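You operate a simulated robot arm through the tools that you are given. There is no shell and no other tool.

You are at the controls of a simulated robot arm. One attempt, no reset.

## Task
Swap the white scale's flat pan for the deep pan and tare it.
Fine: flat pan on the counter; the display ends at 0 g.

It is judged by the outcome, as a careful person would: the job done as asked, and still so three seconds after it is handed in. It fails if anything else is knocked over, pushed out of place, dropped, spilled or broken.

## Robot
A 7-joint arm with a two-finger parallel gripper, fixed in place. Base frame: the origin is at the foot of the arm, x ahead of it, y to its left, z up. Readings come in mm, rad, newtons and seconds.
Its first joint turns from -2.897 to 2.897 rad. Payload 4.4 kg.
Tool frame: the origin (TCP) lies between the finger pads and is the grasp point; the fingertips stand 23 mm ahead of it; z points along the fingers, y is the line along which they close. Largest opening 94 mm; finger width 38, thickness 10; the body of the gripper, 54 by 96 mm, starts 39 mm behind the TCP.
Orientation is that of the tool frame in the base frame, as a unit quaternion [w, x, y, z]. With the fingers straight down and closing along the base's y, the tool's x points along the base's -x, its y along +y and its z along -z.

## Interface
- The arm moves only by the tool apply_moves. Its arguments are lists of equal length, an entry for each row: "dp": the shift along the tool's x, y, z in mm, a list of three; "turn": the turn, a rotation vector about the tool's x, y, z in rad, a list of three; "gripper": the gripper command, from -1 (shut) to 1 (fully open), values between in proportion. In form: {"dp": [[x, y, z], ...], "turn": [[rx, ry, rz], ...], "gripper": [gripper, ...]}. A call has 1 to 20 rows; each row shifts and turns the commanded pose from where the row before left it, along the tool's axes as they then stand. Each row takes 0.2 s and may step no farther than 50 mm and 0.15 rad from the row before; otherwise, or with a gripper value out of range, the whole call is refused. Where a pose cannot be reached the arm comes as near as it can. A force on the tool above 90 N (or 10 N above the force at the start of the call, whichever is more), or a blocked arm, ends the call early, and 0.2 s more pass. The fingers move at their own pace (about 72 mm/s each) and stop on an object; they squeeze with about 24 N. The grip force told is the motor's: it shows also when the fingers shut on nothing. Time passes only in rows, and 0.2 s behind the last, so rows that do not move let the fingers close. It gives the time, the measured TCP pose, the force on the tool (base axes), the opening and the grip force at its end, in the units of the frame above (readings bear some noise), with the torque about the TCP (base axes, N m) and any sound that the robot's microphone picked up, and new pictures: "show" is both (left out), scene, wrist or none.
- Cameras (640 x 400 px; columns grow to the right, rows downward): "scene" is fixed at [49.7, -500, 1762.7]; the picture's right is [0.63, -0.78, 0.00], its down [-0.45, -0.36, -0.82] and it looks along [0.64, 0.51, -0.57] (base axes); focal length 356 px, centre (320, 200). "wrist" rides on the gripper at [86, 16, -74] in the tool frame; the picture's right is [-0.18, 0.98, 0.00], its down [-0.58, -0.11, -0.81] and it looks along [-0.79, -0.15, 0.59] (tool axes); focal length 243 px, centre (320, 200). There is no depth. A picture from a camera that has moved, and an enlarged one, comes with that camera's place and axes in the base frame and with its lens.
- zoom(camera, box): a new picture of the part [left, top, right, bottom] of that camera's present view, enlarged. The clock stands still meanwhile.
- job_done(): hands the job in; it is judged then, once.

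Nothing tells you positions but the pictures and the camera data. Unless the task says otherwise, let go and move clear before handing in.

The tools are called after "Emit:" by a JSON object that holds its "name" and its "arguments". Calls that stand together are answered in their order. apply_moves: Moves the arm, as the interface text tells. Its arguments: {"type":"object","properties":{"dp":{"type":"array","items":{"type":"array","items":{"type":"number"}}},"turn":{"type":"array","items":{"type":"array","items":{"type":"number"}}},"gripper":{"type":"array","items":{"type":"number"}},"show":{"type":"string","enum":["both","scene","wrist","none"]}},"required":["dp","turn","gripper"]} The other tools are called the same way: zoom (camera, box) takes an enlarged picture of a part of a camera's view; job_done () hands the job in.

At the start:

```text
t: 0.0
eef_pos: [702.6, -155.0, 1396.0]
ee_rot: [0.0, 0.0, 1.0, 0.0]
wrist_force: [0.5, 0.8, 0.3]
ft_torque: [0.01, -0.01, -0.01]
width: 93.8
grasp_force: 0.0
```

scene: 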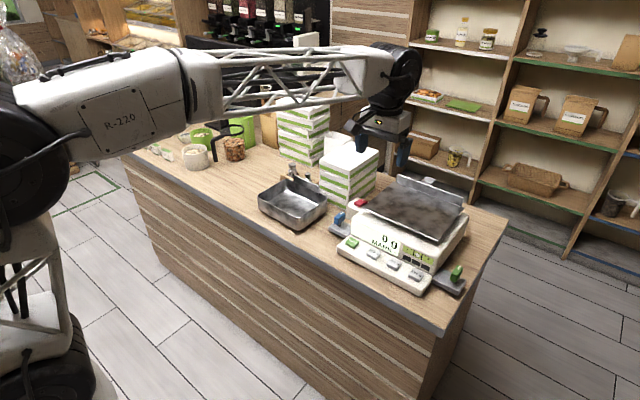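
wrist: 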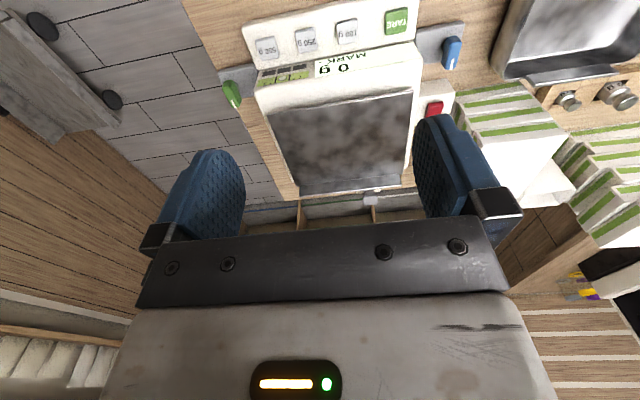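

I see a counter with a white scale carrying a flat pan, a deep pan on the counter to its left, and green/blue lever latches on the sides of the scale. I'll zoom in for details before moving.

Emit:
{"name": "zoom", "arguments": {"camera": "scene", "box": [320, 160, 480, 300]}}

Emit:
{"name": "zoom", "arguments": {"camera": "scene", "box": [240, 140, 360, 240]}}

Emit:
{"name": "zoom", "arguments": {"camera": "wrist", "box": [200, 0, 480, 210]}}

Emit:
{"name": "zoom", "arguments": {"camera": "wrist", "box": [440, 0, 640, 150]}}

```text
2.86 times, centred on (400, 230) of scene
camera zoom: at [49.7, -500.0, 1762.7], right [0.63, -0.78, 0.0], down [-0.45, -0.36, -0.82], along [0.64, 0.51, -0.57], focal length 1016 px, centre (91, 114)
```

zoom: 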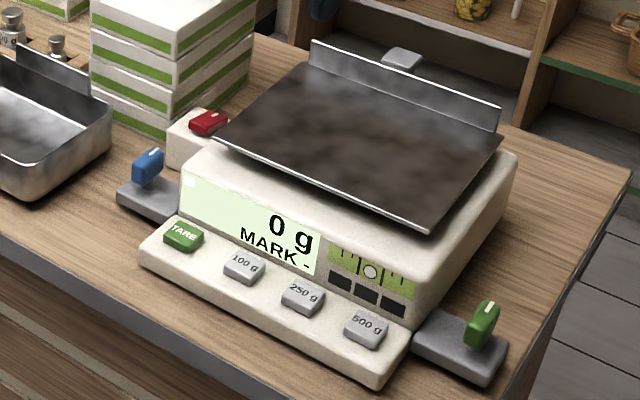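

```text
4.00 times, centred on (300, 190) of scene
camera zoom: at [49.7, -500.0, 1762.7], right [0.63, -0.78, 0.0], down [-0.45, -0.36, -0.82], along [0.64, 0.51, -0.57], focal length 1422 px, centre (400, 240)
```

zoom: 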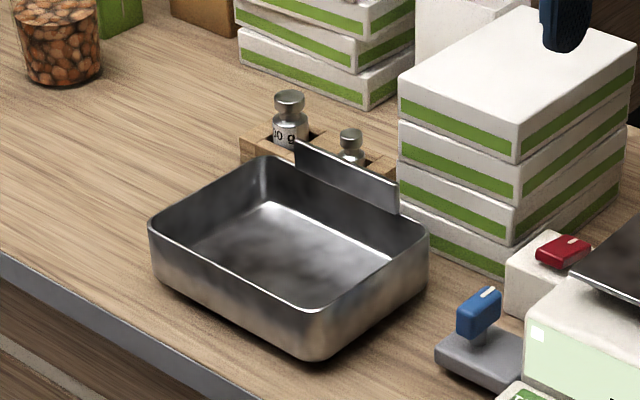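

```text
1.90 times, centred on (340, 105) of wrist
camera zoom: at [616.1, -138.8, 1470.1], right [0.18, 0.98, 0.0], down [0.58, -0.11, 0.81], along [0.79, -0.15, -0.59], focal length 462 px, centre (282, 381)
```

zoom: 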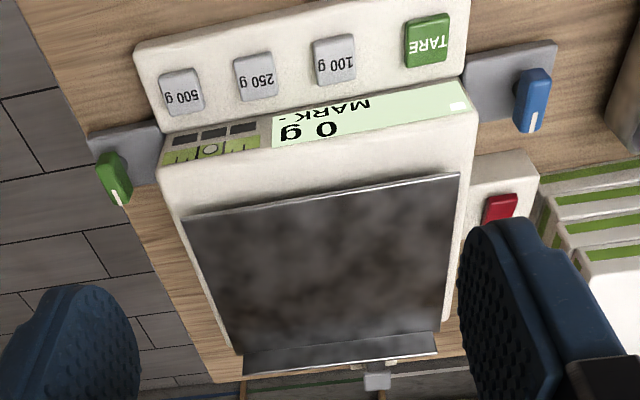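

```text
2.67 times, centred on (540, 75) of wrist
camera zoom: at [616.1, -138.8, 1470.1], right [0.18, 0.98, 0.0], down [0.58, -0.11, 0.81], along [0.79, -0.15, -0.59], focal length 647 px, centre (-267, 533)
```

zoom: 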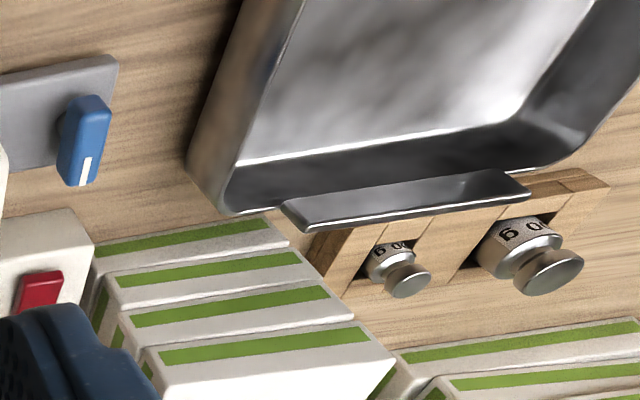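

The white scale holds the flat pan at about x 855–1065, y −30 to −283, z≈1088. The deep pan sits on the counter around x 720–885, y 130–340, and TARE is near (781, −46, 1002). I'll lower the arm in front of the scale and tilt it, to see from the side how the pan sits.

Emit:
{"name": "apply_moves", "arguments": {"dp": [[6, 0, 44], [6, 0, 44], [0, 0, 44], [0, 0, 44], [0, 0, 44], [0, 0, 44], [0, 0, 0], [0, 0, 0], [0, 0, 0], [0, 0, 0], [0, 0, 0]], "turn": [[0, 0, 0], [0, 0, 0], [0, 0, 0], [0, 0, 0], [0, 0, 0], [0, 0, 0], [0, -0.125, 0], [0, -0.125, 0], [0, -0.125, 0], [0, -0.125, 0], [0, -0.125, 0]], "gripper": [1, 1, 1, 1, 1, 1, 1, 1, 1, 1, 1]}}

```text
t: 2.4
eef_pos: [690.6, -155.4, 1131.5]
ee_rot: [0.309, 0.0, 0.951, 0.0]
wrist_force: [-1.3, -0.3, 0.5]
ft_torque: [0.02, 0.0, 0.0]
width: 94.1
grasp_force: 0.1
camera wrist: at [576.8, -139.1, 1141.0], right [0.15, 0.98, 0.11], down [0.0, -0.11, 0.99], along [0.99, -0.15, -0.01], focal length 243 px, centre (320, 200)
```

scene: 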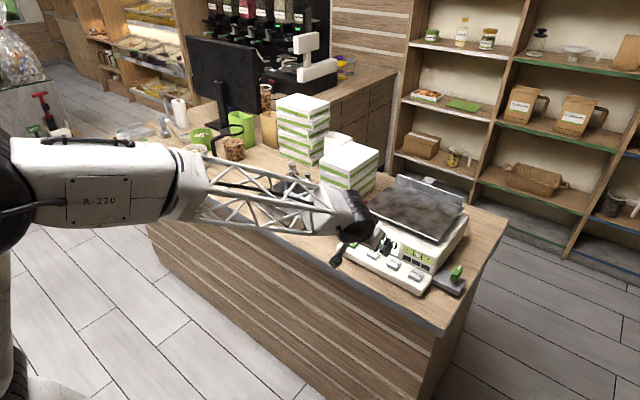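
wrist: 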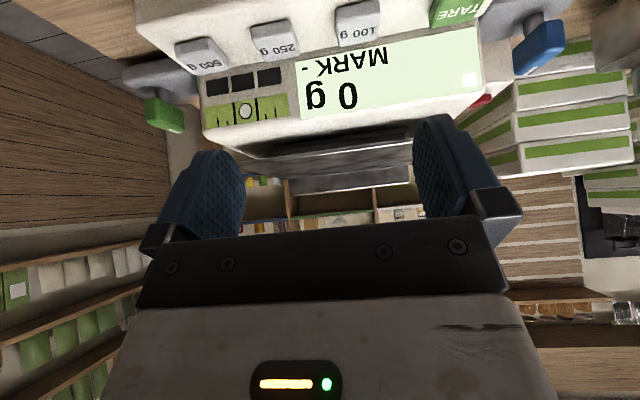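

Emit:
{"name": "zoom", "arguments": {"camera": "wrist", "box": [220, 100, 460, 230]}}

Emit:
{"name": "zoom", "arguments": {"camera": "wrist", "box": [420, 0, 600, 110]}}

Emit:
{"name": "zoom", "arguments": {"camera": "wrist", "box": [110, 30, 300, 150]}}

Emit:
{"name": "zoom", "arguments": {"camera": "scene", "box": [350, 160, 490, 300]}}

```text
2.67 times, centred on (340, 165) of wrist
camera zoom: at [576.8, -139.1, 1141.0], right [0.15, 0.98, 0.11], down [0.0, -0.11, 0.99], along [0.99, -0.15, -0.01], focal length 647 px, centre (267, 293)
```

zoom: 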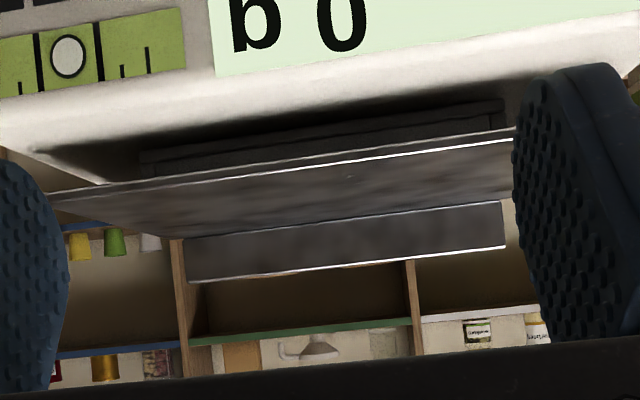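

```text
3.56 times, centred on (510, 55) of wrist
camera zoom: at [576.8, -139.1, 1141.0], right [0.15, 0.98, 0.11], down [0.0, -0.11, 0.99], along [0.99, -0.15, -0.01], focal length 863 px, centre (-356, 716)
```

zoom: 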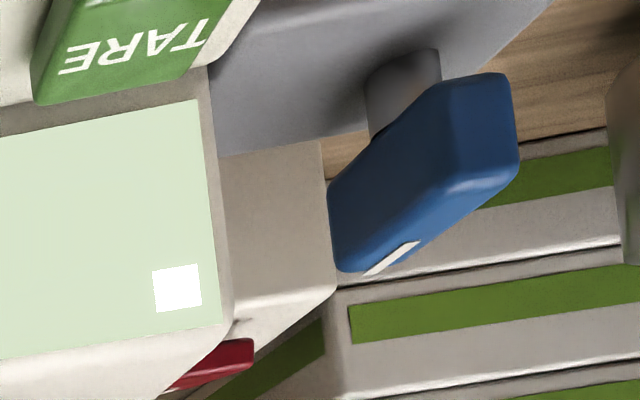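

```text
3.33 times, centred on (205, 90) of wrist
camera zoom: at [576.8, -139.1, 1141.0], right [0.15, 0.98, 0.11], down [0.0, -0.11, 0.99], along [0.99, -0.15, -0.01], focal length 809 px, centre (703, 567)
```

zoom: 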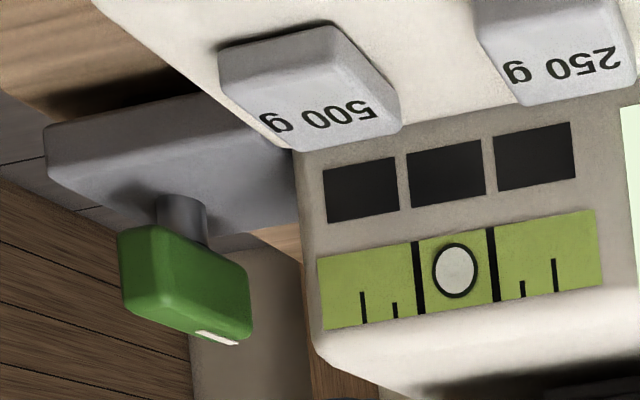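

```text
2.86 times, centred on (420, 230) of scene
camera zoom: at [49.7, -500.0, 1762.7], right [0.63, -0.78, 0.0], down [-0.45, -0.36, -0.82], along [0.64, 0.51, -0.57], focal length 1016 px, centre (34, 114)
```

zoom: 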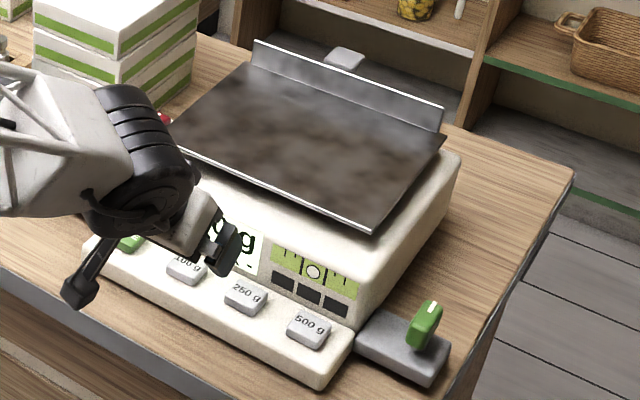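

The pan rests on a dark raised platter and seems to overhang it on all sides. I'll move a little lower and closer to measure the gap under the pan's front edge.

Emit:
{"name": "apply_moves", "arguments": {"dp": [[-1, 0, 34.6], [-1, 0, 34.6], [0, 0, 0]], "turn": [[0, 0, 0], [0, 0, 0], [0, 0, 0]], "gripper": [1, 1, 1], "show": "wrist"}}

Emit:
{"name": "zoom", "arguments": {"camera": "wrist", "box": [220, 100, 340, 175]}}

Emit:
{"name": "zoom", "arguments": {"camera": "wrist", "box": [320, 100, 440, 175]}}

```text
t: 3.2
eef_pos: [732.3, -155.4, 1075.6]
ee_rot: [0.308, 0.0, 0.951, 0.0]
wrist_force: [-0.6, 0.8, -0.7]
ft_torque: [-0.01, 0.0, 0.0]
width: 93.9
grasp_force: 0.2
camera wrist: at [618.3, -138.6, 1085.8], right [0.15, 0.98, 0.11], down [0.0, -0.11, 0.99], along [0.99, -0.15, -0.02], focal length 243 px, centre (320, 200)
```

wrist: 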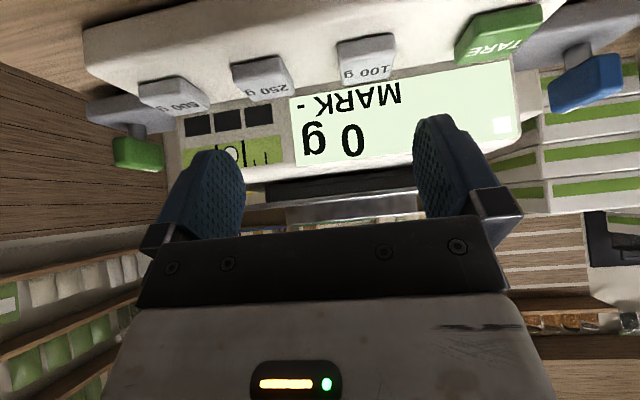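

```text
5.33 times, centred on (280, 138) of wrist
camera zoom: at [618.3, -138.6, 1085.8], right [0.15, 0.98, 0.11], down [0.0, -0.11, 0.99], along [0.99, -0.15, -0.02], focal length 1294 px, centre (533, 533)
```

zoom: 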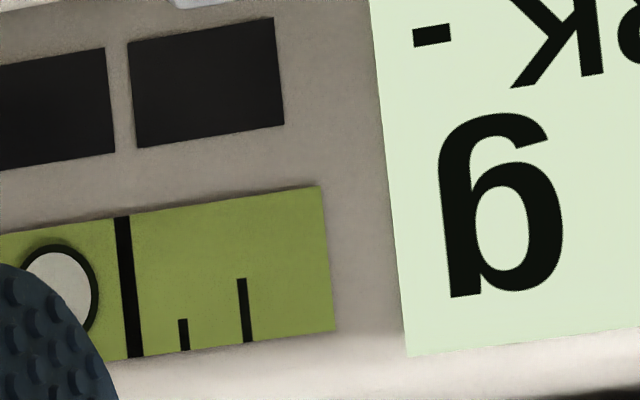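

```text
5.33 times, centred on (380, 138) of wrist
camera zoom: at [618.3, -138.6, 1085.8], right [0.15, 0.98, 0.11], down [0.0, -0.11, 0.99], along [0.99, -0.15, -0.02], focal length 1294 px, centre (0, 533)
```

zoom: 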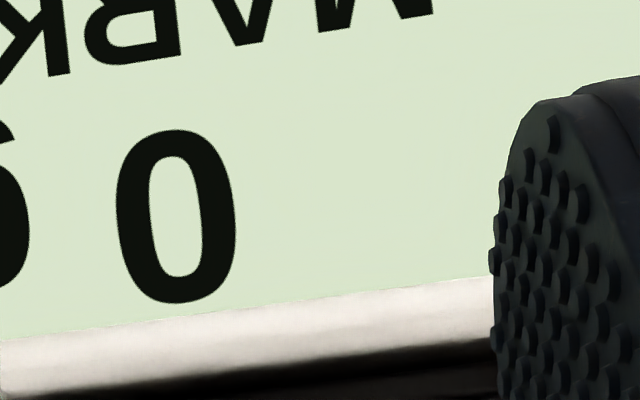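

Emit:
{"name": "zoom", "arguments": {"camera": "wrist", "box": [240, 165, 340, 228]}}

Emit:
{"name": "zoom", "arguments": {"camera": "wrist", "box": [325, 155, 425, 218]}}

```text
6.35 times, centred on (290, 196) of wrist
camera zoom: at [618.3, -138.6, 1085.8], right [0.15, 0.98, 0.11], down [0.0, -0.11, 0.99], along [0.99, -0.15, -0.02], focal length 1540 px, centre (510, 222)
```

zoom: 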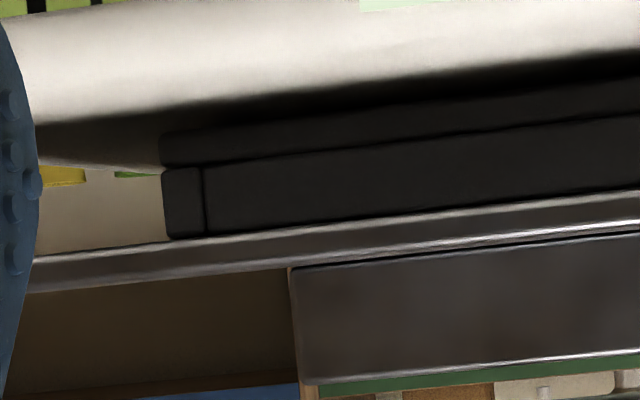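

```text
6.35 times, centred on (375, 186) of wrist
camera zoom: at [618.3, -138.6, 1085.8], right [0.15, 0.98, 0.11], down [0.0, -0.11, 0.99], along [0.99, -0.15, -0.02], focal length 1540 px, centre (-29, 286)
```

zoom: 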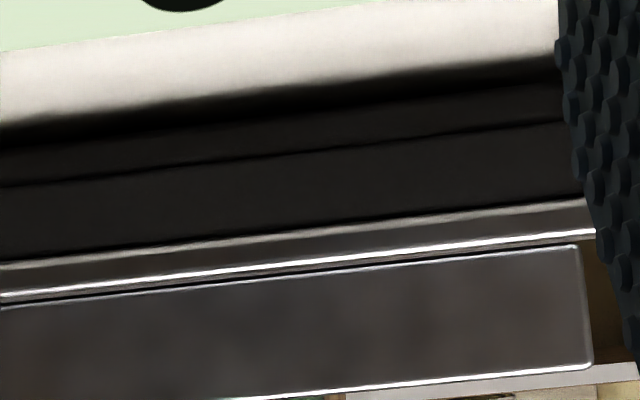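

The pan's top is at about z 1084 and its underside about 1079, with roughly 20 mm of gap to the scale top at 1059. Its natural handle is the upright flange at the rear (x≈1065), so I'll go up and test whether the arm reaches that with the tool pointing down.

Emit:
{"name": "apply_moves", "arguments": {"dp": [[-26.3, 0, -36.5], [-26.3, 0, -36.5], [-26.3, 0, -36.5], [-26.3, 0, -36.5], [0, 0, 0], [0, 0, 0], [0, 0, 0], [0, 0, 0], [0, 0, 0], [-47, 0, 0], [-47, 0, 0], [-47, 0, 0], [-47, 0, 0], [-47, 0, 0], [-47, 0, 0], [-47, 0, 0], [0, 0, 0]], "turn": [[0, 0, 0], [0, 0, 0], [0, 0, 0], [0, 0, 0], [0, 0.125, 0], [0, 0.125, 0], [0, 0.125, 0], [0, 0.125, 0], [0, 0.125, 0], [0, 0, 0], [0, 0, 0], [0, 0, 0], [0, 0, 0], [0, 0, 0], [0, 0, 0], [0, 0, 0], [0, 0, 0]], "gripper": [1, 1, 1, 1, 1, 1, 1, 1, 1, 1, 1, 1, 1, 1, 1, 1, 1]}}

```text
t: 6.8
eef_pos: [1063.5, -155.3, 1257.6]
ee_rot: [0.0, -0.001, 1.0, 0.001]
wrist_force: [0.3, -0.8, 0.2]
ft_torque: [0.02, 0.0, -0.03]
width: 94.1
grasp_force: 0.1
camera wrist: at [975.6, -138.4, 1332.4], right [0.18, 0.98, 0.0], down [0.58, -0.11, 0.81], along [0.79, -0.15, -0.59], focal length 243 px, centre (320, 200)
```

scene: 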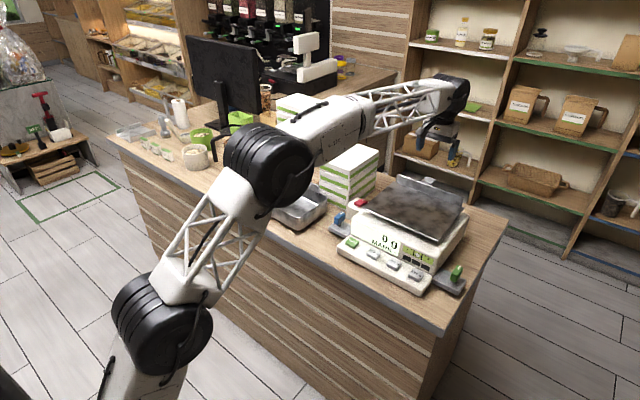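
wrist: 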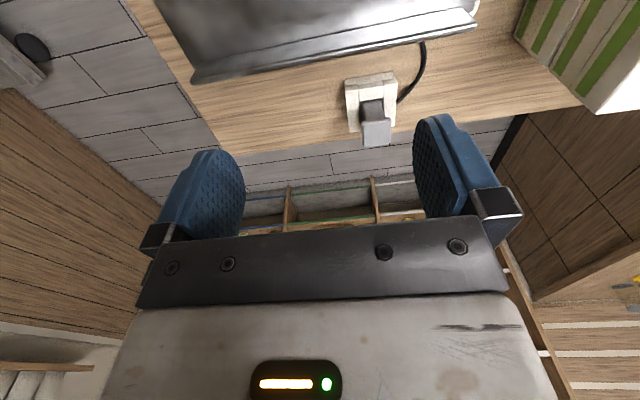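

The arm reaches x=1063 with the tool down, so the rear flange can be gripped; the grey thing behind the scale is a power plug with a cord. I'll zoom in to locate the flange exactly.

Emit:
{"name": "zoom", "arguments": {"camera": "wrist", "box": [140, 0, 500, 150]}}

Emit:
{"name": "zoom", "arguments": {"camera": "scene", "box": [360, 160, 490, 250]}}

```text
1.78 times, centred on (320, 75) of wrist
camera zoom: at [975.6, -138.4, 1332.4], right [0.18, 0.98, 0.0], down [0.58, -0.11, 0.81], along [0.79, -0.15, -0.59], focal length 431 px, centre (320, 422)
```

zoom: 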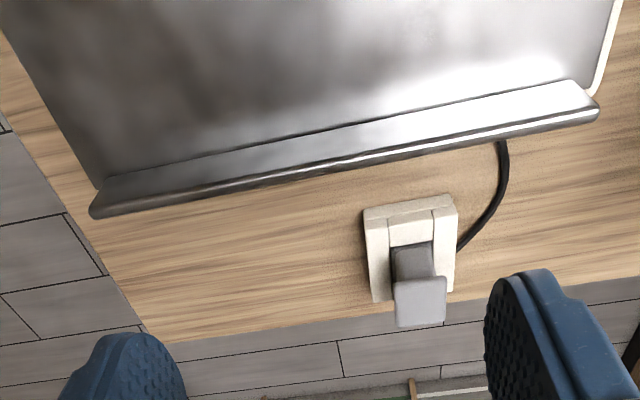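

```text
4.44 times, centred on (425, 205) of scene
camera zoom: at [49.7, -500.0, 1762.7], right [0.63, -0.78, 0.0], down [-0.45, -0.36, -0.82], along [0.64, 0.51, -0.57], focal length 1580 px, centre (-147, 178)
```

zoom: 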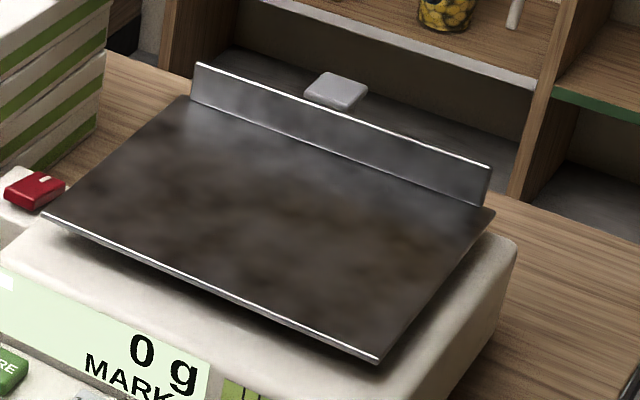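

The flange top is near x≈1060, z≈1124, running from y≈−270 to −41. I'll rotate the gripper 90° so it closes along x and check the alignment from the wrist camera.

Emit:
{"name": "apply_moves", "arguments": {"dp": [[0, 0, 0], [0, 0, 0], [0, 0, 0], [0, 0, 0], [0, 0, 0], [0, 0, 0], [0, 0, 0], [0, 0, 0], [0, 0, 0], [0, 0, 0], [0, 0, 0], [0, 0, 0]], "turn": [[0, 0, -0.1428], [0, 0, -0.1428], [0, 0, -0.1428], [0, 0, -0.1428], [0, 0, -0.1428], [0, 0, -0.1428], [0, 0, -0.1428], [0, 0, -0.1428], [0, 0, -0.1428], [0, 0, -0.1428], [0, 0, -0.1428], [0, 0, 0]], "gripper": [1, 1, 1, 1, 1, 1, 1, 1, 1, 1, 1, 1]}}

```text
t: 9.4
eef_pos: [1061.0, -155.6, 1255.6]
ee_rot: [0.0, 0.708, -0.706, 0.0]
wrist_force: [-0.5, 0.0, 0.6]
ft_torque: [0.01, -0.02, 0.02]
width: 93.9
grasp_force: 0.0
camera wrist: at [1044.8, -241.4, 1331.0], right [-0.98, 0.18, 0.0], down [0.11, 0.58, 0.81], along [0.15, 0.79, -0.59], focal length 243 px, centre (320, 200)
```

scene: 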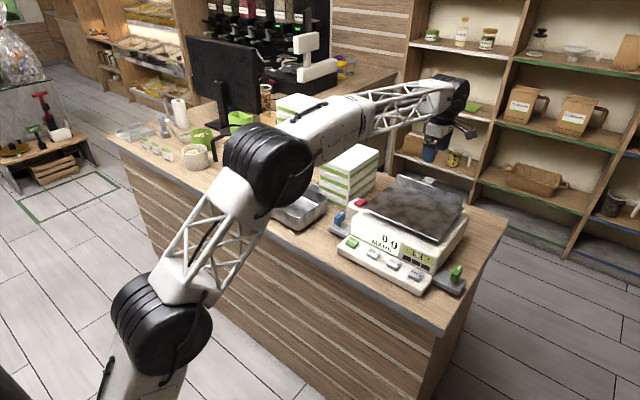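
wrist: 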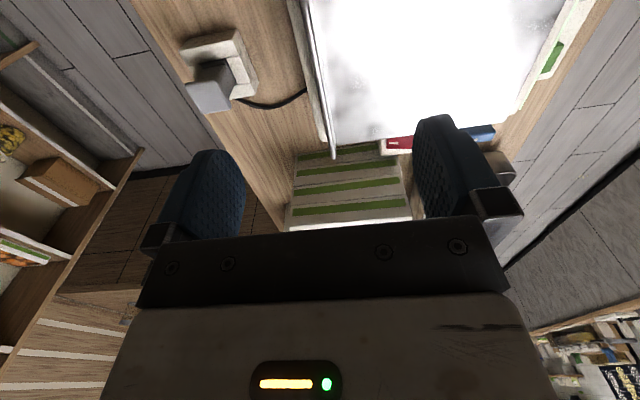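

From here the flange line reads x≈1065 and is parallel to the fingers. I'll shift 4 mm, partly close, and descend to straddle the flange, stopping first to check.

Emit:
{"name": "apply_moves", "arguments": {"dp": [[0, -4.5, 0], [0, 0, 40], [0, 0, 40], [0, 0, 30], [0, 0, 0]], "turn": [[0, 0, 0], [0, 0, 0], [0, 0, 0], [0, 0, 0], [0, 0, 0]], "gripper": [0.2, 0.2, 0.2, 0.2, 0.2]}}

Emit:
{"name": "zoom", "arguments": {"camera": "wrist", "box": [180, 60, 480, 250]}}

Emit:
{"name": "zoom", "arguments": {"camera": "scene", "box": [370, 120, 490, 220]}}

```text
t: 10.6
eef_pos: [1064.5, -155.5, 1145.2]
ee_rot: [0.0, 0.707, -0.707, 0.0]
wrist_force: [0.9, -0.6, 0.5]
ft_torque: [0.01, 0.04, -0.02]
width: 56.4
grasp_force: 0.1
camera wrist: at [1048.4, -241.3, 1220.1], right [-0.98, 0.18, 0.0], down [0.11, 0.58, 0.81], along [0.15, 0.79, -0.59], focal length 243 px, centre (320, 200)
```

scene: 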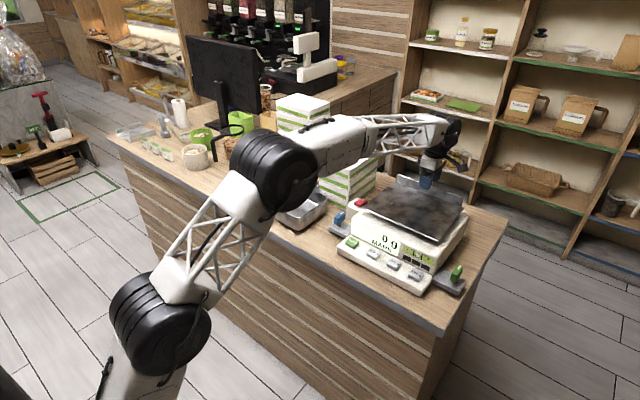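
wrist: 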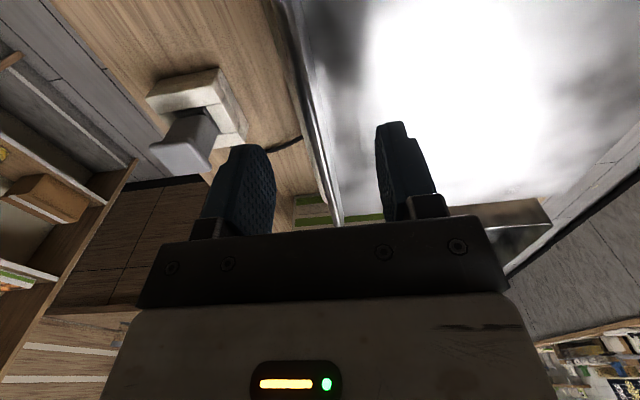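

```text
2.11 times, centred on (330, 155) of wrist
camera zoom: at [1048.4, -241.3, 1220.1], right [-0.98, 0.18, 0.0], down [0.11, 0.58, 0.81], along [0.15, 0.79, -0.59], focal length 511 px, centre (299, 295)
```

zoom: 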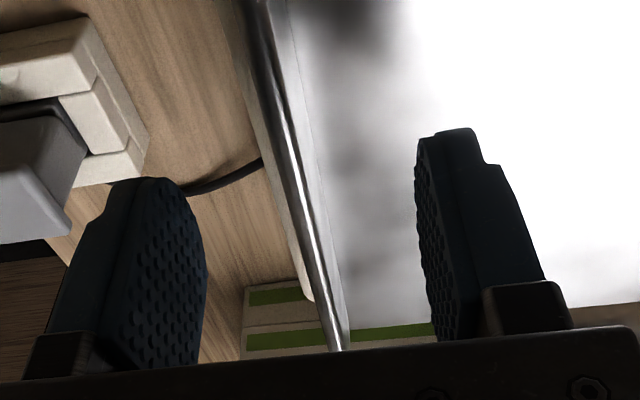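

```text
4.00 times, centred on (430, 170) of scene
camera zoom: at [49.7, -500.0, 1762.7], right [0.63, -0.78, 0.0], down [-0.45, -0.36, -0.82], along [0.64, 0.51, -0.57], focal length 1422 px, centre (-120, 320)
```

zoom: 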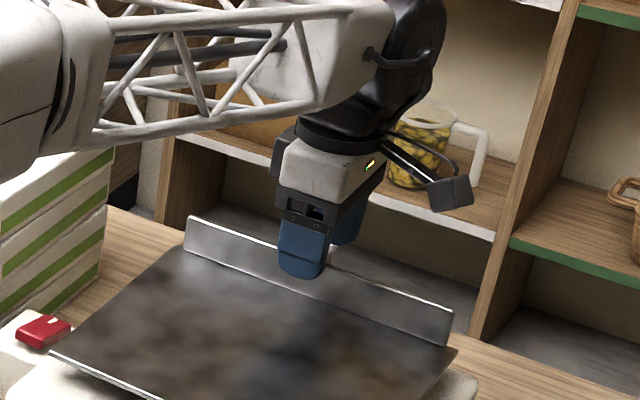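

The flange is centred between the fingers and everything is clear. I'll lower to about z 1112, leaving the tips just above the pan floor, and close.

Emit:
{"name": "apply_moves", "arguments": {"dp": [[0, 0, 17], [0, 0, 16], [0, 0, 0], [0, 0, 0], [0, 0, 0], [0, 0, 0]], "turn": [[0, 0, 0], [0, 0, 0], [0, 0, 0], [0, 0, 0], [0, 0, 0], [0, 0, 0]], "gripper": [0.2, 0.2, 0.2, -1, -1, -1]}}

Emit:
{"name": "zoom", "arguments": {"camera": "scene", "box": [350, 140, 490, 280]}}

Emit:
{"name": "zoom", "arguments": {"camera": "wrist", "box": [180, 60, 480, 250]}}

```text
t: 12.0
eef_pos: [1066.8, -154.8, 1111.9]
ee_rot: [0.0, 0.708, -0.707, 0.0]
wrist_force: [0.6, -0.3, 0.2]
ft_torque: [-0.05, 0.02, 0.01]
width: 6.8
grasp_force: 23.6
camera wrist: at [1049.9, -241.4, 1188.2], right [-0.98, 0.18, 0.0], down [0.11, 0.58, 0.81], along [0.15, 0.79, -0.59], focal length 243 px, centre (320, 200)
```

scene: 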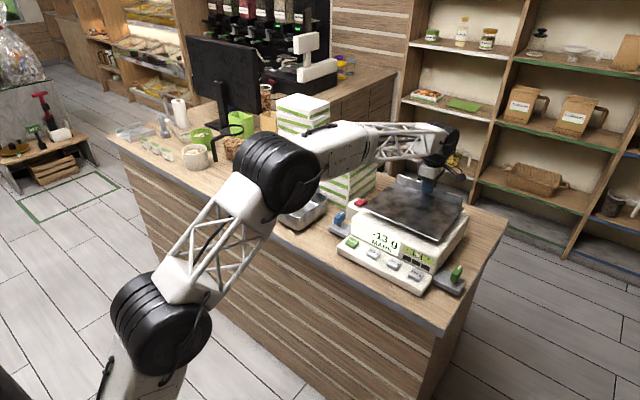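
wrist: 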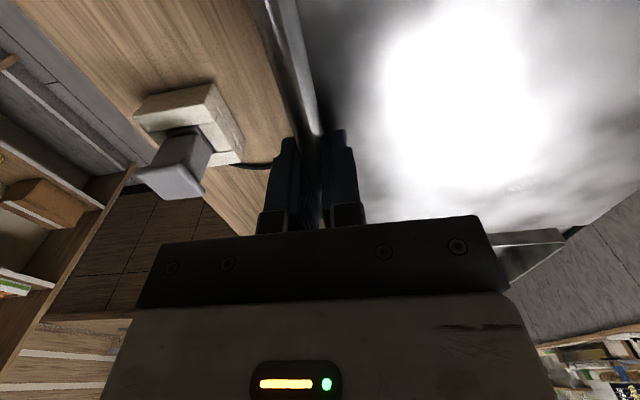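

```text
2.86 times, centred on (420, 210) of scene
camera zoom: at [49.7, -500.0, 1762.7], right [0.63, -0.78, 0.0], down [-0.45, -0.36, -0.82], along [0.64, 0.51, -0.57], focal length 1016 px, centre (34, 171)
```

zoom: 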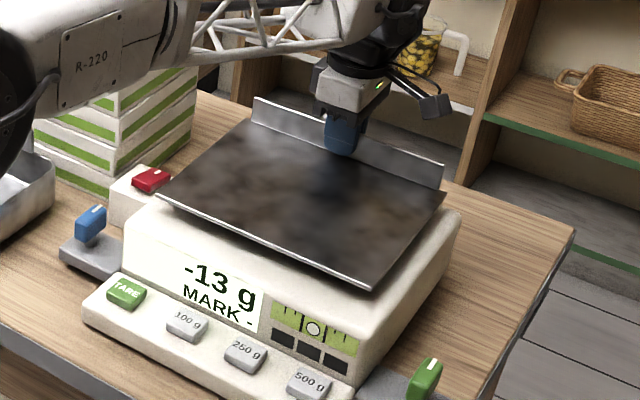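

```text
2.11 times, centred on (330, 155) of wrist
camera zoom: at [1049.9, -241.4, 1188.2], right [-0.98, 0.18, 0.0], down [0.11, 0.58, 0.81], along [0.15, 0.79, -0.59], focal length 511 px, centre (299, 295)
```

zoom: 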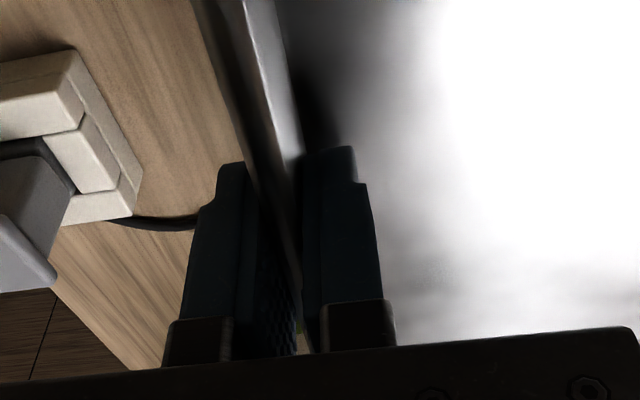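

The flange is gripped (6.8 mm, 24 N). I'll lift gently a few mm and read the load and torque.

Emit:
{"name": "apply_moves", "arguments": {"dp": [[0, 0, -4], [0, 0, -4], [0, 0, -4], [0, 0, -4], [0, 0, 0]], "turn": [[0, 0, 0], [0, 0, 0], [0, 0, 0], [0, 0, 0], [0, 0, 0]], "gripper": [-1, -1, -1, -1, -1]}}

Emit:
{"name": "zoom", "arguments": {"camera": "scene", "box": [350, 140, 490, 280]}}

```text
t: 13.2
eef_pos: [1066.8, -155.9, 1128.1]
ee_rot: [0.0, 0.708, -0.706, 0.0]
wrist_force: [-0.6, 0.4, -4.0]
ft_torque: [-0.01, -0.34, 0.0]
width: 6.8
grasp_force: 23.7
camera wrist: at [1050.2, -241.1, 1203.7], right [-0.98, 0.18, 0.0], down [0.11, 0.58, 0.81], along [0.15, 0.79, -0.59], focal length 243 px, centre (320, 200)
```

scene: 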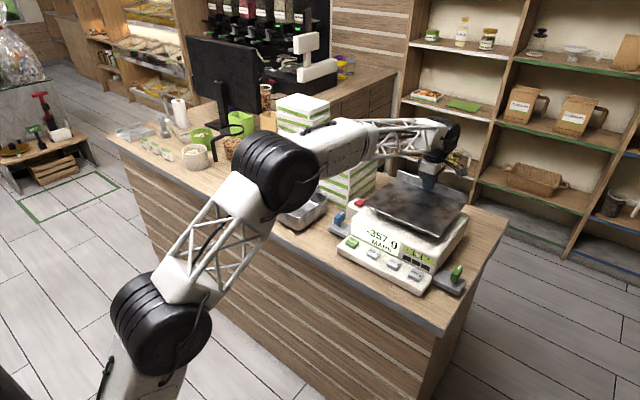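
wrist: 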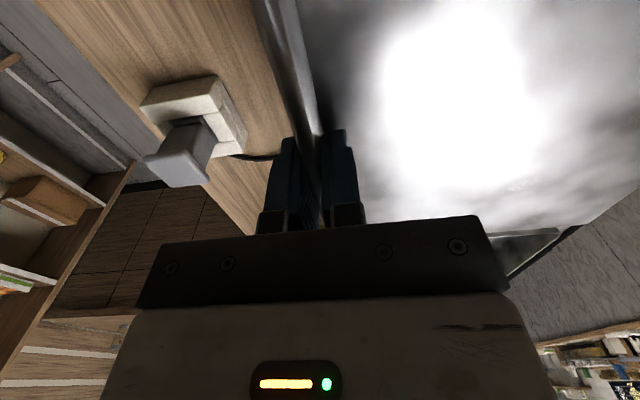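

```text
2.86 times, centred on (420, 210) of scene
camera zoom: at [49.7, -500.0, 1762.7], right [0.63, -0.78, 0.0], down [-0.45, -0.36, -0.82], along [0.64, 0.51, -0.57], focal length 1016 px, centre (34, 171)
```

zoom: 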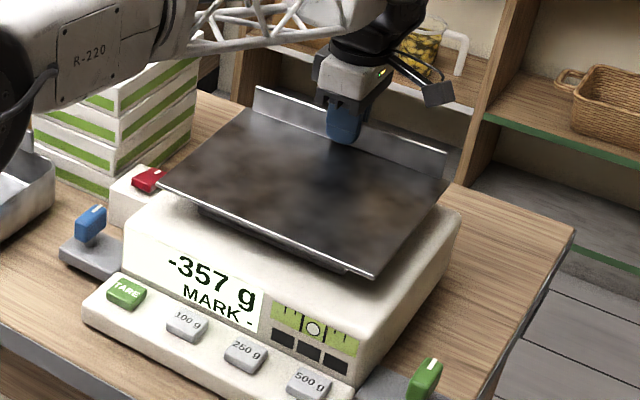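

The pan is lifted evenly (≈0.4 kg, 0.34 N m) and holding. I'll continue up to about z 1300.

Emit:
{"name": "apply_moves", "arguments": {"dp": [[0, 0, -12], [0, 0, -20], [0, 0, -24], [0, 0, -24], [0, 0, -24], [0, 0, -24], [0, 0, -24], [0, 0, -16], [0, 0, -6], [0, 0, 0]], "turn": [[0, 0, 0], [0, 0, 0], [0, 0, 0], [0, 0, 0], [0, 0, 0], [0, 0, 0], [0, 0, 0], [0, 0, 0], [0, 0, 0], [0, 0, 0]], "gripper": [-1, -1, -1, -1, -1, -1, -1, -1, -1, -1]}}

Emit:
{"name": "zoom", "arguments": {"camera": "scene", "box": [340, 90, 500, 290]}}

```text
t: 15.4
eef_pos: [1066.6, -156.3, 1301.8]
ee_rot: [-0.001, 0.707, -0.707, 0.0]
wrist_force: [0.6, 1.2, -3.3]
ft_torque: [-0.04, -0.32, -0.03]
width: 7.0
grasp_force: 24.0
camera wrist: at [1049.5, -242.0, 1377.5], right [-0.98, 0.18, 0.0], down [0.11, 0.58, 0.81], along [0.15, 0.79, -0.59], focal length 243 px, centre (320, 200)
```

scene: 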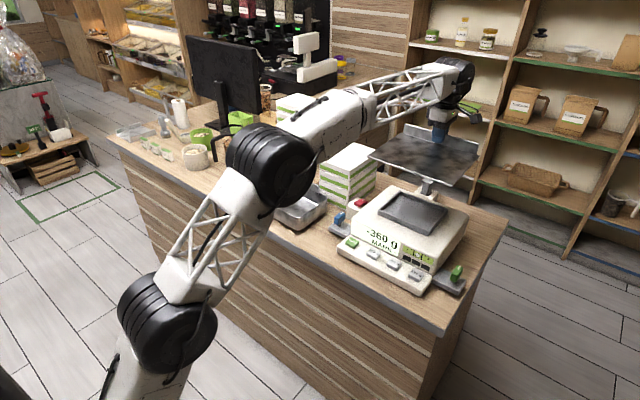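
wrist: 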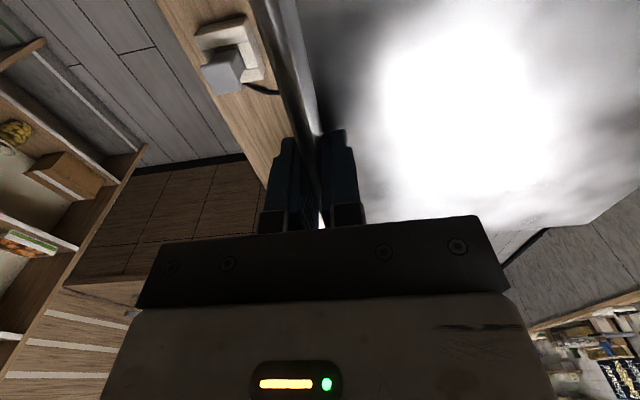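

```text
2.00 times, centred on (420, 190) of scene
camera zoom: at [49.7, -500.0, 1762.7], right [0.63, -0.78, 0.0], down [-0.45, -0.36, -0.82], along [0.64, 0.51, -0.57], focal length 711 px, centre (120, 220)
```

zoom: 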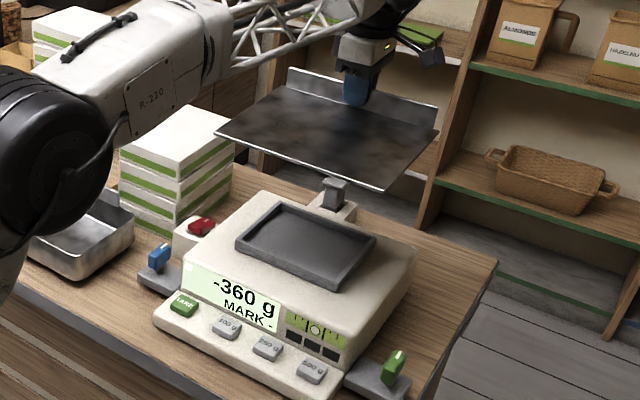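

The scale's holder is a black tray with a raised rim. I'll zoom to measure it and also look at the counter's free area.

Emit:
{"name": "zoom", "arguments": {"camera": "scene", "box": [370, 170, 460, 240]}}

Emit:
{"name": "zoom", "arguments": {"camera": "scene", "box": [100, 90, 280, 230]}}

Emit:
{"name": "zoom", "arguments": {"camera": "scene", "box": [260, 160, 350, 240]}}

```text
5.71 times, centred on (415, 205) of scene
camera zoom: at [49.7, -500.0, 1762.7], right [0.63, -0.78, 0.0], down [-0.45, -0.36, -0.82], along [0.64, 0.51, -0.57], focal length 2031 px, centre (-223, 171)
```

zoom: 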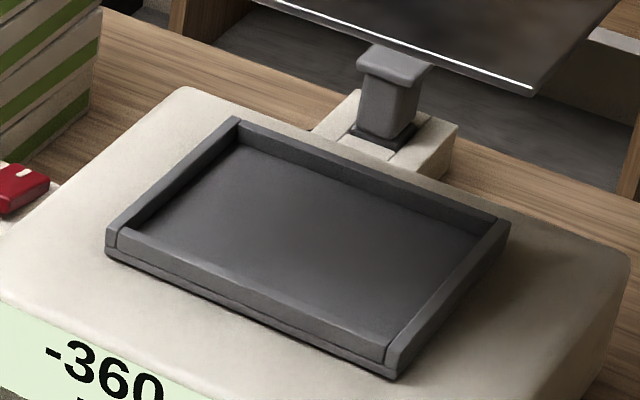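

```text
2.86 times, centred on (190, 160) of scene
camera zoom: at [49.7, -500.0, 1762.7], right [0.63, -0.78, 0.0], down [-0.45, -0.36, -0.82], along [0.64, 0.51, -0.57], focal length 1016 px, centre (691, 314)
```

zoom: 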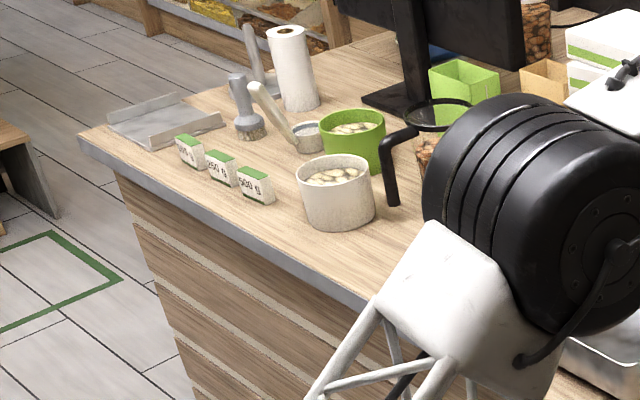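

```text
5.00 times, centred on (305, 200) of scene
camera zoom: at [49.7, -500.0, 1762.7], right [0.63, -0.78, 0.0], down [-0.45, -0.36, -0.82], along [0.64, 0.51, -0.57], focal length 1777 px, centre (395, 200)
```

zoom: 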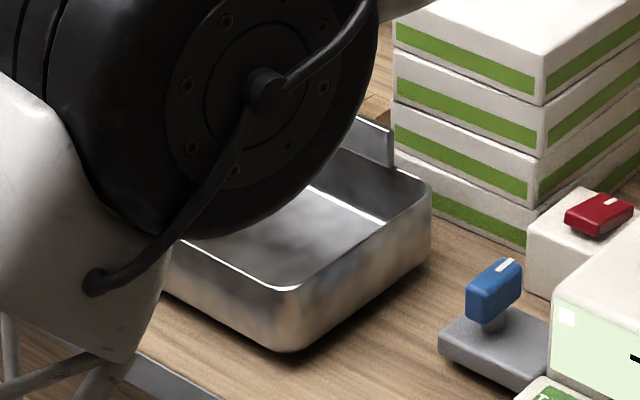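

The holder tray is about x 888–1040, y −244 to −73, centre (964, −158). I'll set the flat pan down on bare counter to the left of the deep pan, with its centre around y≈520 and the flange at x≈905. First I pull back toward the robot, then go sideways, staying high.

Emit:
{"name": "apply_moves", "arguments": {"dp": [[0, 15, 0], [0, 30, 0], [0, 35, 0], [0, 35, 0], [0, 35, 0], [0, 25, 0], [-15, 10, 0], [-30, 0, 0], [-40, 0, 0], [-45, 0, 0], [-45, 0, 0], [-45, 0, 0], [-45, 0, 0], [-45, 0, 0], [-35, 0, 0], [0, 0, 0]], "turn": [[0, 0, 0], [0, 0, 0], [0, 0, 0], [0, 0, 0], [0, 0, 0], [0, 0, 0], [0, 0, 0], [0, 0, 0], [0, 0, 0], [0, 0, 0], [0, 0, 0], [0, 0, 0], [0, 0, 0], [0, 0, 0], [0, 0, 0], [0, 0, 0]], "gripper": [-1, -1, -1, -1, -1, -1, -1, -1, -1, -1, -1, -1, -1, -1, -1, -1]}}

```text
t: 18.8
eef_pos: [880.2, 191.7, 1300.7]
ee_rot: [0.001, 0.707, -0.707, 0.001]
wrist_force: [0.3, -0.1, -3.3]
ft_torque: [0.0, -0.34, 0.03]
width: 7.1
grasp_force: 23.9
camera wrist: at [864.7, 105.0, 1376.5], right [-0.98, 0.18, 0.0], down [0.11, 0.58, 0.81], along [0.15, 0.79, -0.59], focal length 243 px, centre (320, 200)
```

scene: 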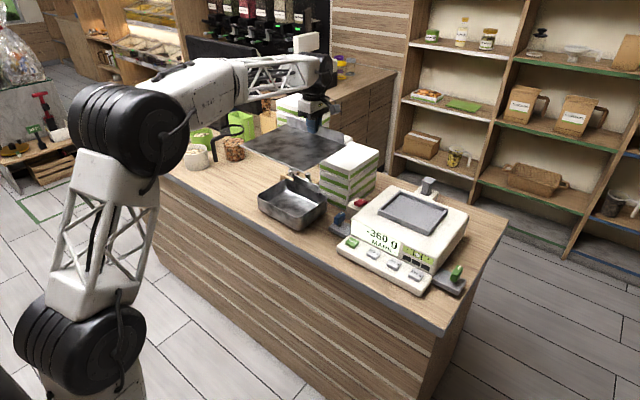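
wrist: 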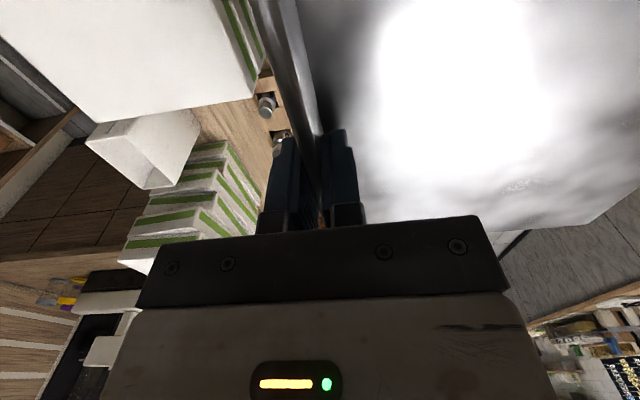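

The pan is being carried level. I'll continue left to y≈520 and out to x≈905.

Emit:
{"name": "apply_moves", "arguments": {"dp": [[-15, 0, 0], [-30, -3, 0], [-40, -5, 0], [-45, -5, 0], [-45, -5, 0], [-45, -5, 0], [-45, -2, 0], [-38, 0, 0], [-20, 0, 0], [-5, 0, 0], [0, 0, 0]], "turn": [[0, 0, 0], [0, 0, 0], [0, 0, 0], [0, 0, 0], [0, 0, 0], [0, 0, 0], [0, 0, 0], [0, 0, 0], [0, 0, 0], [0, 0, 0], [0, 0, 0]], "gripper": [-1, -1, -1, -1, -1, -1, -1, -1, -1, -1, -1]}}

Emit:
{"name": "zoom", "arguments": {"camera": "scene", "box": [140, 80, 340, 240]}}

```text
t: 21.2
eef_pos: [908.4, 516.4, 1302.1]
ee_rot: [0.001, -0.707, 0.707, 0.0]
wrist_force: [-0.7, 0.2, -2.7]
ft_torque: [-0.03, -0.32, 0.02]
width: 7.2
grasp_force: 24.6
camera wrist: at [890.9, 431.3, 1378.4], right [-0.98, 0.18, 0.0], down [0.11, 0.58, 0.81], along [0.15, 0.79, -0.59], focal length 243 px, centre (320, 200)
```

scene: 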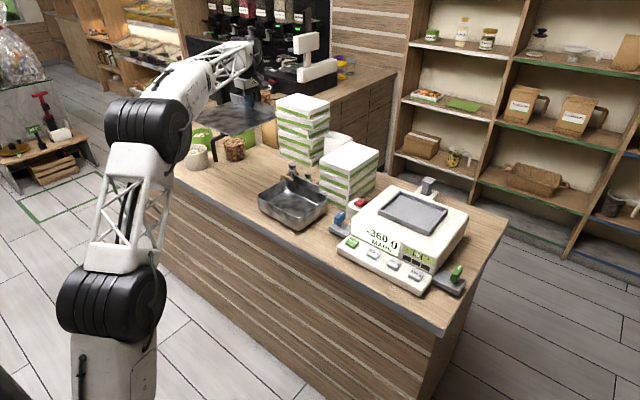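
wrist: 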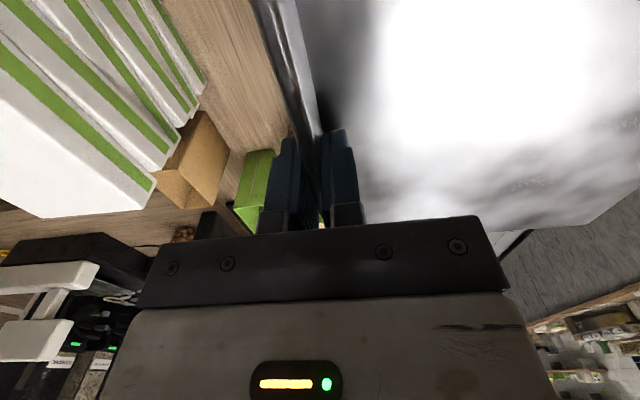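

```text
2.50 times, centred on (240, 160) of scene
camera zoom: at [49.7, -500.0, 1762.7], right [0.63, -0.78, 0.0], down [-0.45, -0.36, -0.82], along [0.64, 0.51, -0.57], focal length 889 px, centre (520, 300)
```

zoom: 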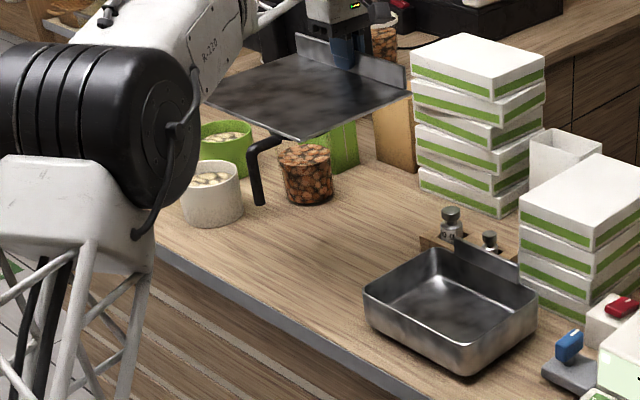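

The landing zone (x≈698–908, y≈389–643) is bare counter, clear of the nut jug, the bowl and the deep pan. I'll descend to just above the counter.

Emit:
{"name": "apply_moves", "arguments": {"dp": [[0, 0, 15], [0, 0, 30], [0, 0, 35], [0, 0, 35], [0, 0, 35], [0, 0, 35], [0, 0, 35], [0, 0, 30], [0, 0, 15], [0, 0, 5], [0, 0, 0]], "turn": [[0, 0, 0], [0, 0, 0], [0, 0, 0], [0, 0, 0], [0, 0, 0], [0, 0, 0], [0, 0, 0], [0, 0, 0], [0, 0, 0], [0, 0, 0], [0, 0, 0]], "gripper": [-1, -1, -1, -1, -1, -1, -1, -1, -1, -1, -1]}}

Emit:
{"name": "zoom", "arguments": {"camera": "scene", "box": [140, 80, 340, 240]}}

```text
t: 23.6
eef_pos: [906.1, 515.9, 1034.1]
ee_rot: [-0.001, 0.708, -0.707, 0.0]
wrist_force: [-0.1, -0.1, -3.1]
ft_torque: [0.01, -0.32, 0.05]
width: 6.8
grasp_force: 24.0
camera wrist: at [889.9, 430.2, 1108.8], right [-0.98, 0.18, 0.0], down [0.11, 0.58, 0.81], along [0.15, 0.79, -0.59], focal length 243 px, centre (320, 200)
```

scene: 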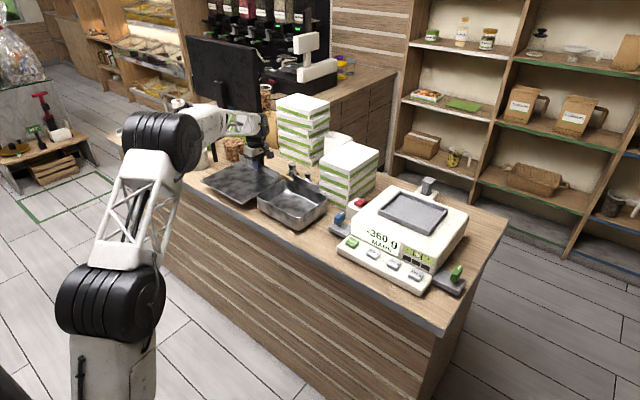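
wrist: 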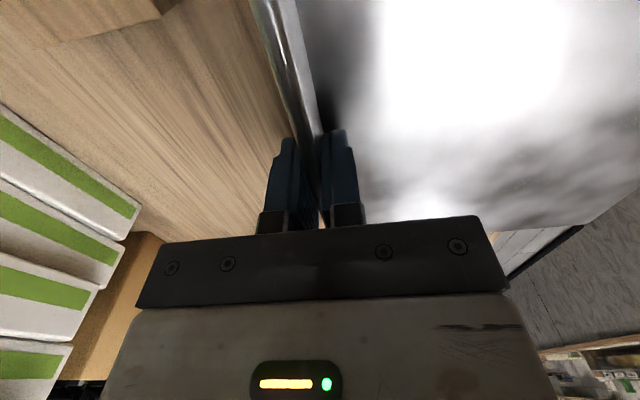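

```text
2.50 times, centred on (240, 160) of scene
camera zoom: at [49.7, -500.0, 1762.7], right [0.63, -0.78, 0.0], down [-0.45, -0.36, -0.82], along [0.64, 0.51, -0.57], focal length 889 px, centre (520, 300)
```

zoom: 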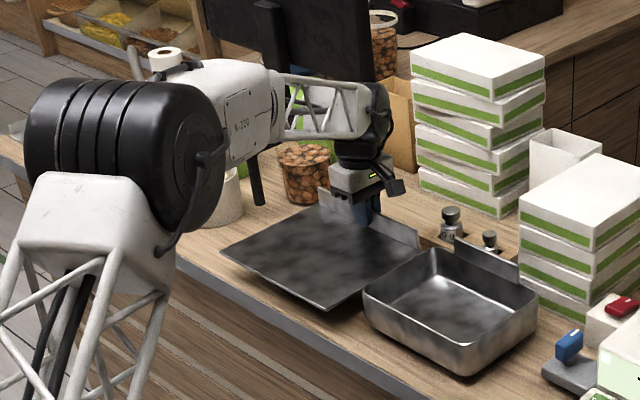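

The pan is just above the counter, clear on all sides. I'll lower in small steps until contact.

Emit:
{"name": "apply_moves", "arguments": {"dp": [[0, 0, 4], [0, 0, 4], [0, 0, 4], [0, 0, 0]], "turn": [[0, 0, 0], [0, 0, 0], [0, 0, 0], [0, 0, 0]], "gripper": [-1, -1, -1, -1], "show": "none"}}

Emit:
{"name": "zoom", "arguments": {"camera": "scene", "box": [190, 140, 340, 240]}}

```text
t: 24.6
eef_pos: [906.5, 517.7, 1020.8]
ee_rot: [-0.001, -0.707, 0.707, 0.0]
wrist_force: [0.0, 0.2, -4.5]
ft_torque: [0.0, -0.36, -0.01]
width: 7.0
grasp_force: 24.0
```

```text
4.00 times, centred on (265, 190) of scene
camera zoom: at [49.7, -500.0, 1762.7], right [0.63, -0.78, 0.0], down [-0.45, -0.36, -0.82], along [0.64, 0.51, -0.57], focal length 1422 px, centre (540, 240)
```

zoom: 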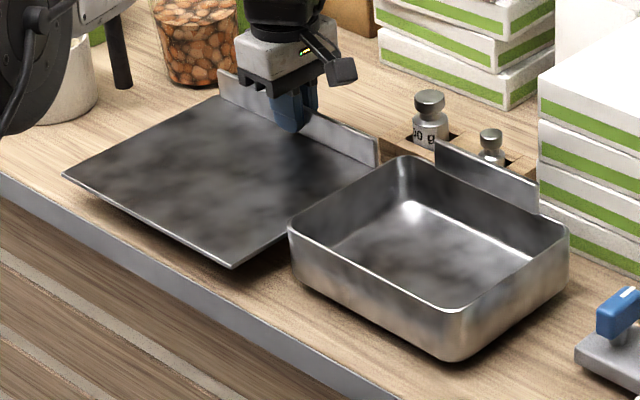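

Still not touching; margins to the counter edge and the weight block look fine. I'll continue down in 2 mm steps.

Emit:
{"name": "apply_moves", "arguments": {"dp": [[0, 0, 2], [0, 0, 2], [0, 0, 2], [0, 0, 0]], "turn": [[0, 0, 0], [0, 0, 0], [0, 0, 0], [0, 0, 0]], "gripper": [-1, -1, -1, -1], "show": "none"}}

Emit:
{"name": "zoom", "arguments": {"camera": "scene", "box": [190, 140, 340, 240]}}

```text
t: 25.6
eef_pos: [906.9, 518.4, 1015.1]
ee_rot: [0.0, 0.708, -0.707, 0.0]
wrist_force: [-0.5, 0.2, -4.0]
ft_torque: [-0.03, -0.33, -0.01]
width: 6.8
grasp_force: 23.9
```

```text
4.00 times, centred on (265, 190) of scene
camera zoom: at [49.7, -500.0, 1762.7], right [0.63, -0.78, 0.0], down [-0.45, -0.36, -0.82], along [0.64, 0.51, -0.57], focal length 1422 px, centre (540, 240)
```

zoom: 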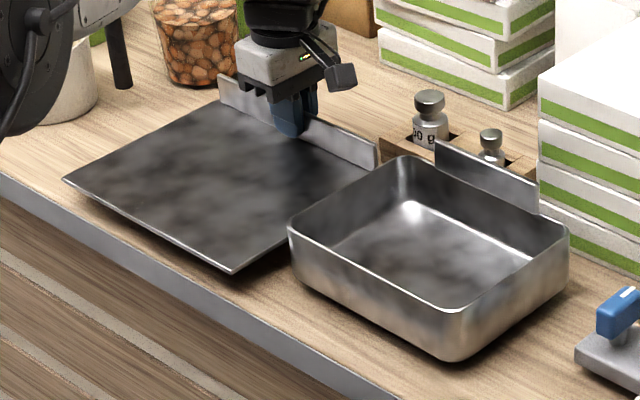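

No contact yet; I continue slowly downward.

Emit:
{"name": "apply_moves", "arguments": {"dp": [[0, 0, 2], [0, 0, 2], [0, 0, 1.5], [0, 0, 0]], "turn": [[0, 0, 0], [0, 0, 0], [0, 0, 0], [0, 0, 0]], "gripper": [-1, -1, -1, -1], "show": "none"}}

Emit:
{"name": "zoom", "arguments": {"camera": "scene", "box": [190, 140, 340, 240]}}

```text
t: 26.6
eef_pos: [907.2, 517.6, 1009.6]
ee_rot: [0.0, 0.707, -0.707, -0.001]
wrist_force: [0.8, -0.6, -3.8]
ft_torque: [-0.01, -0.34, 0.02]
width: 6.9
grasp_force: 24.0
```

```text
4.00 times, centred on (265, 190) of scene
camera zoom: at [49.7, -500.0, 1762.7], right [0.63, -0.78, 0.0], down [-0.45, -0.36, -0.82], along [0.64, 0.51, -0.57], focal length 1422 px, centre (540, 240)
```

zoom: 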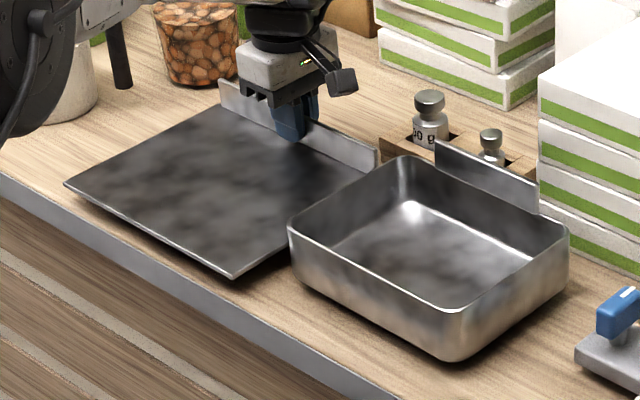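

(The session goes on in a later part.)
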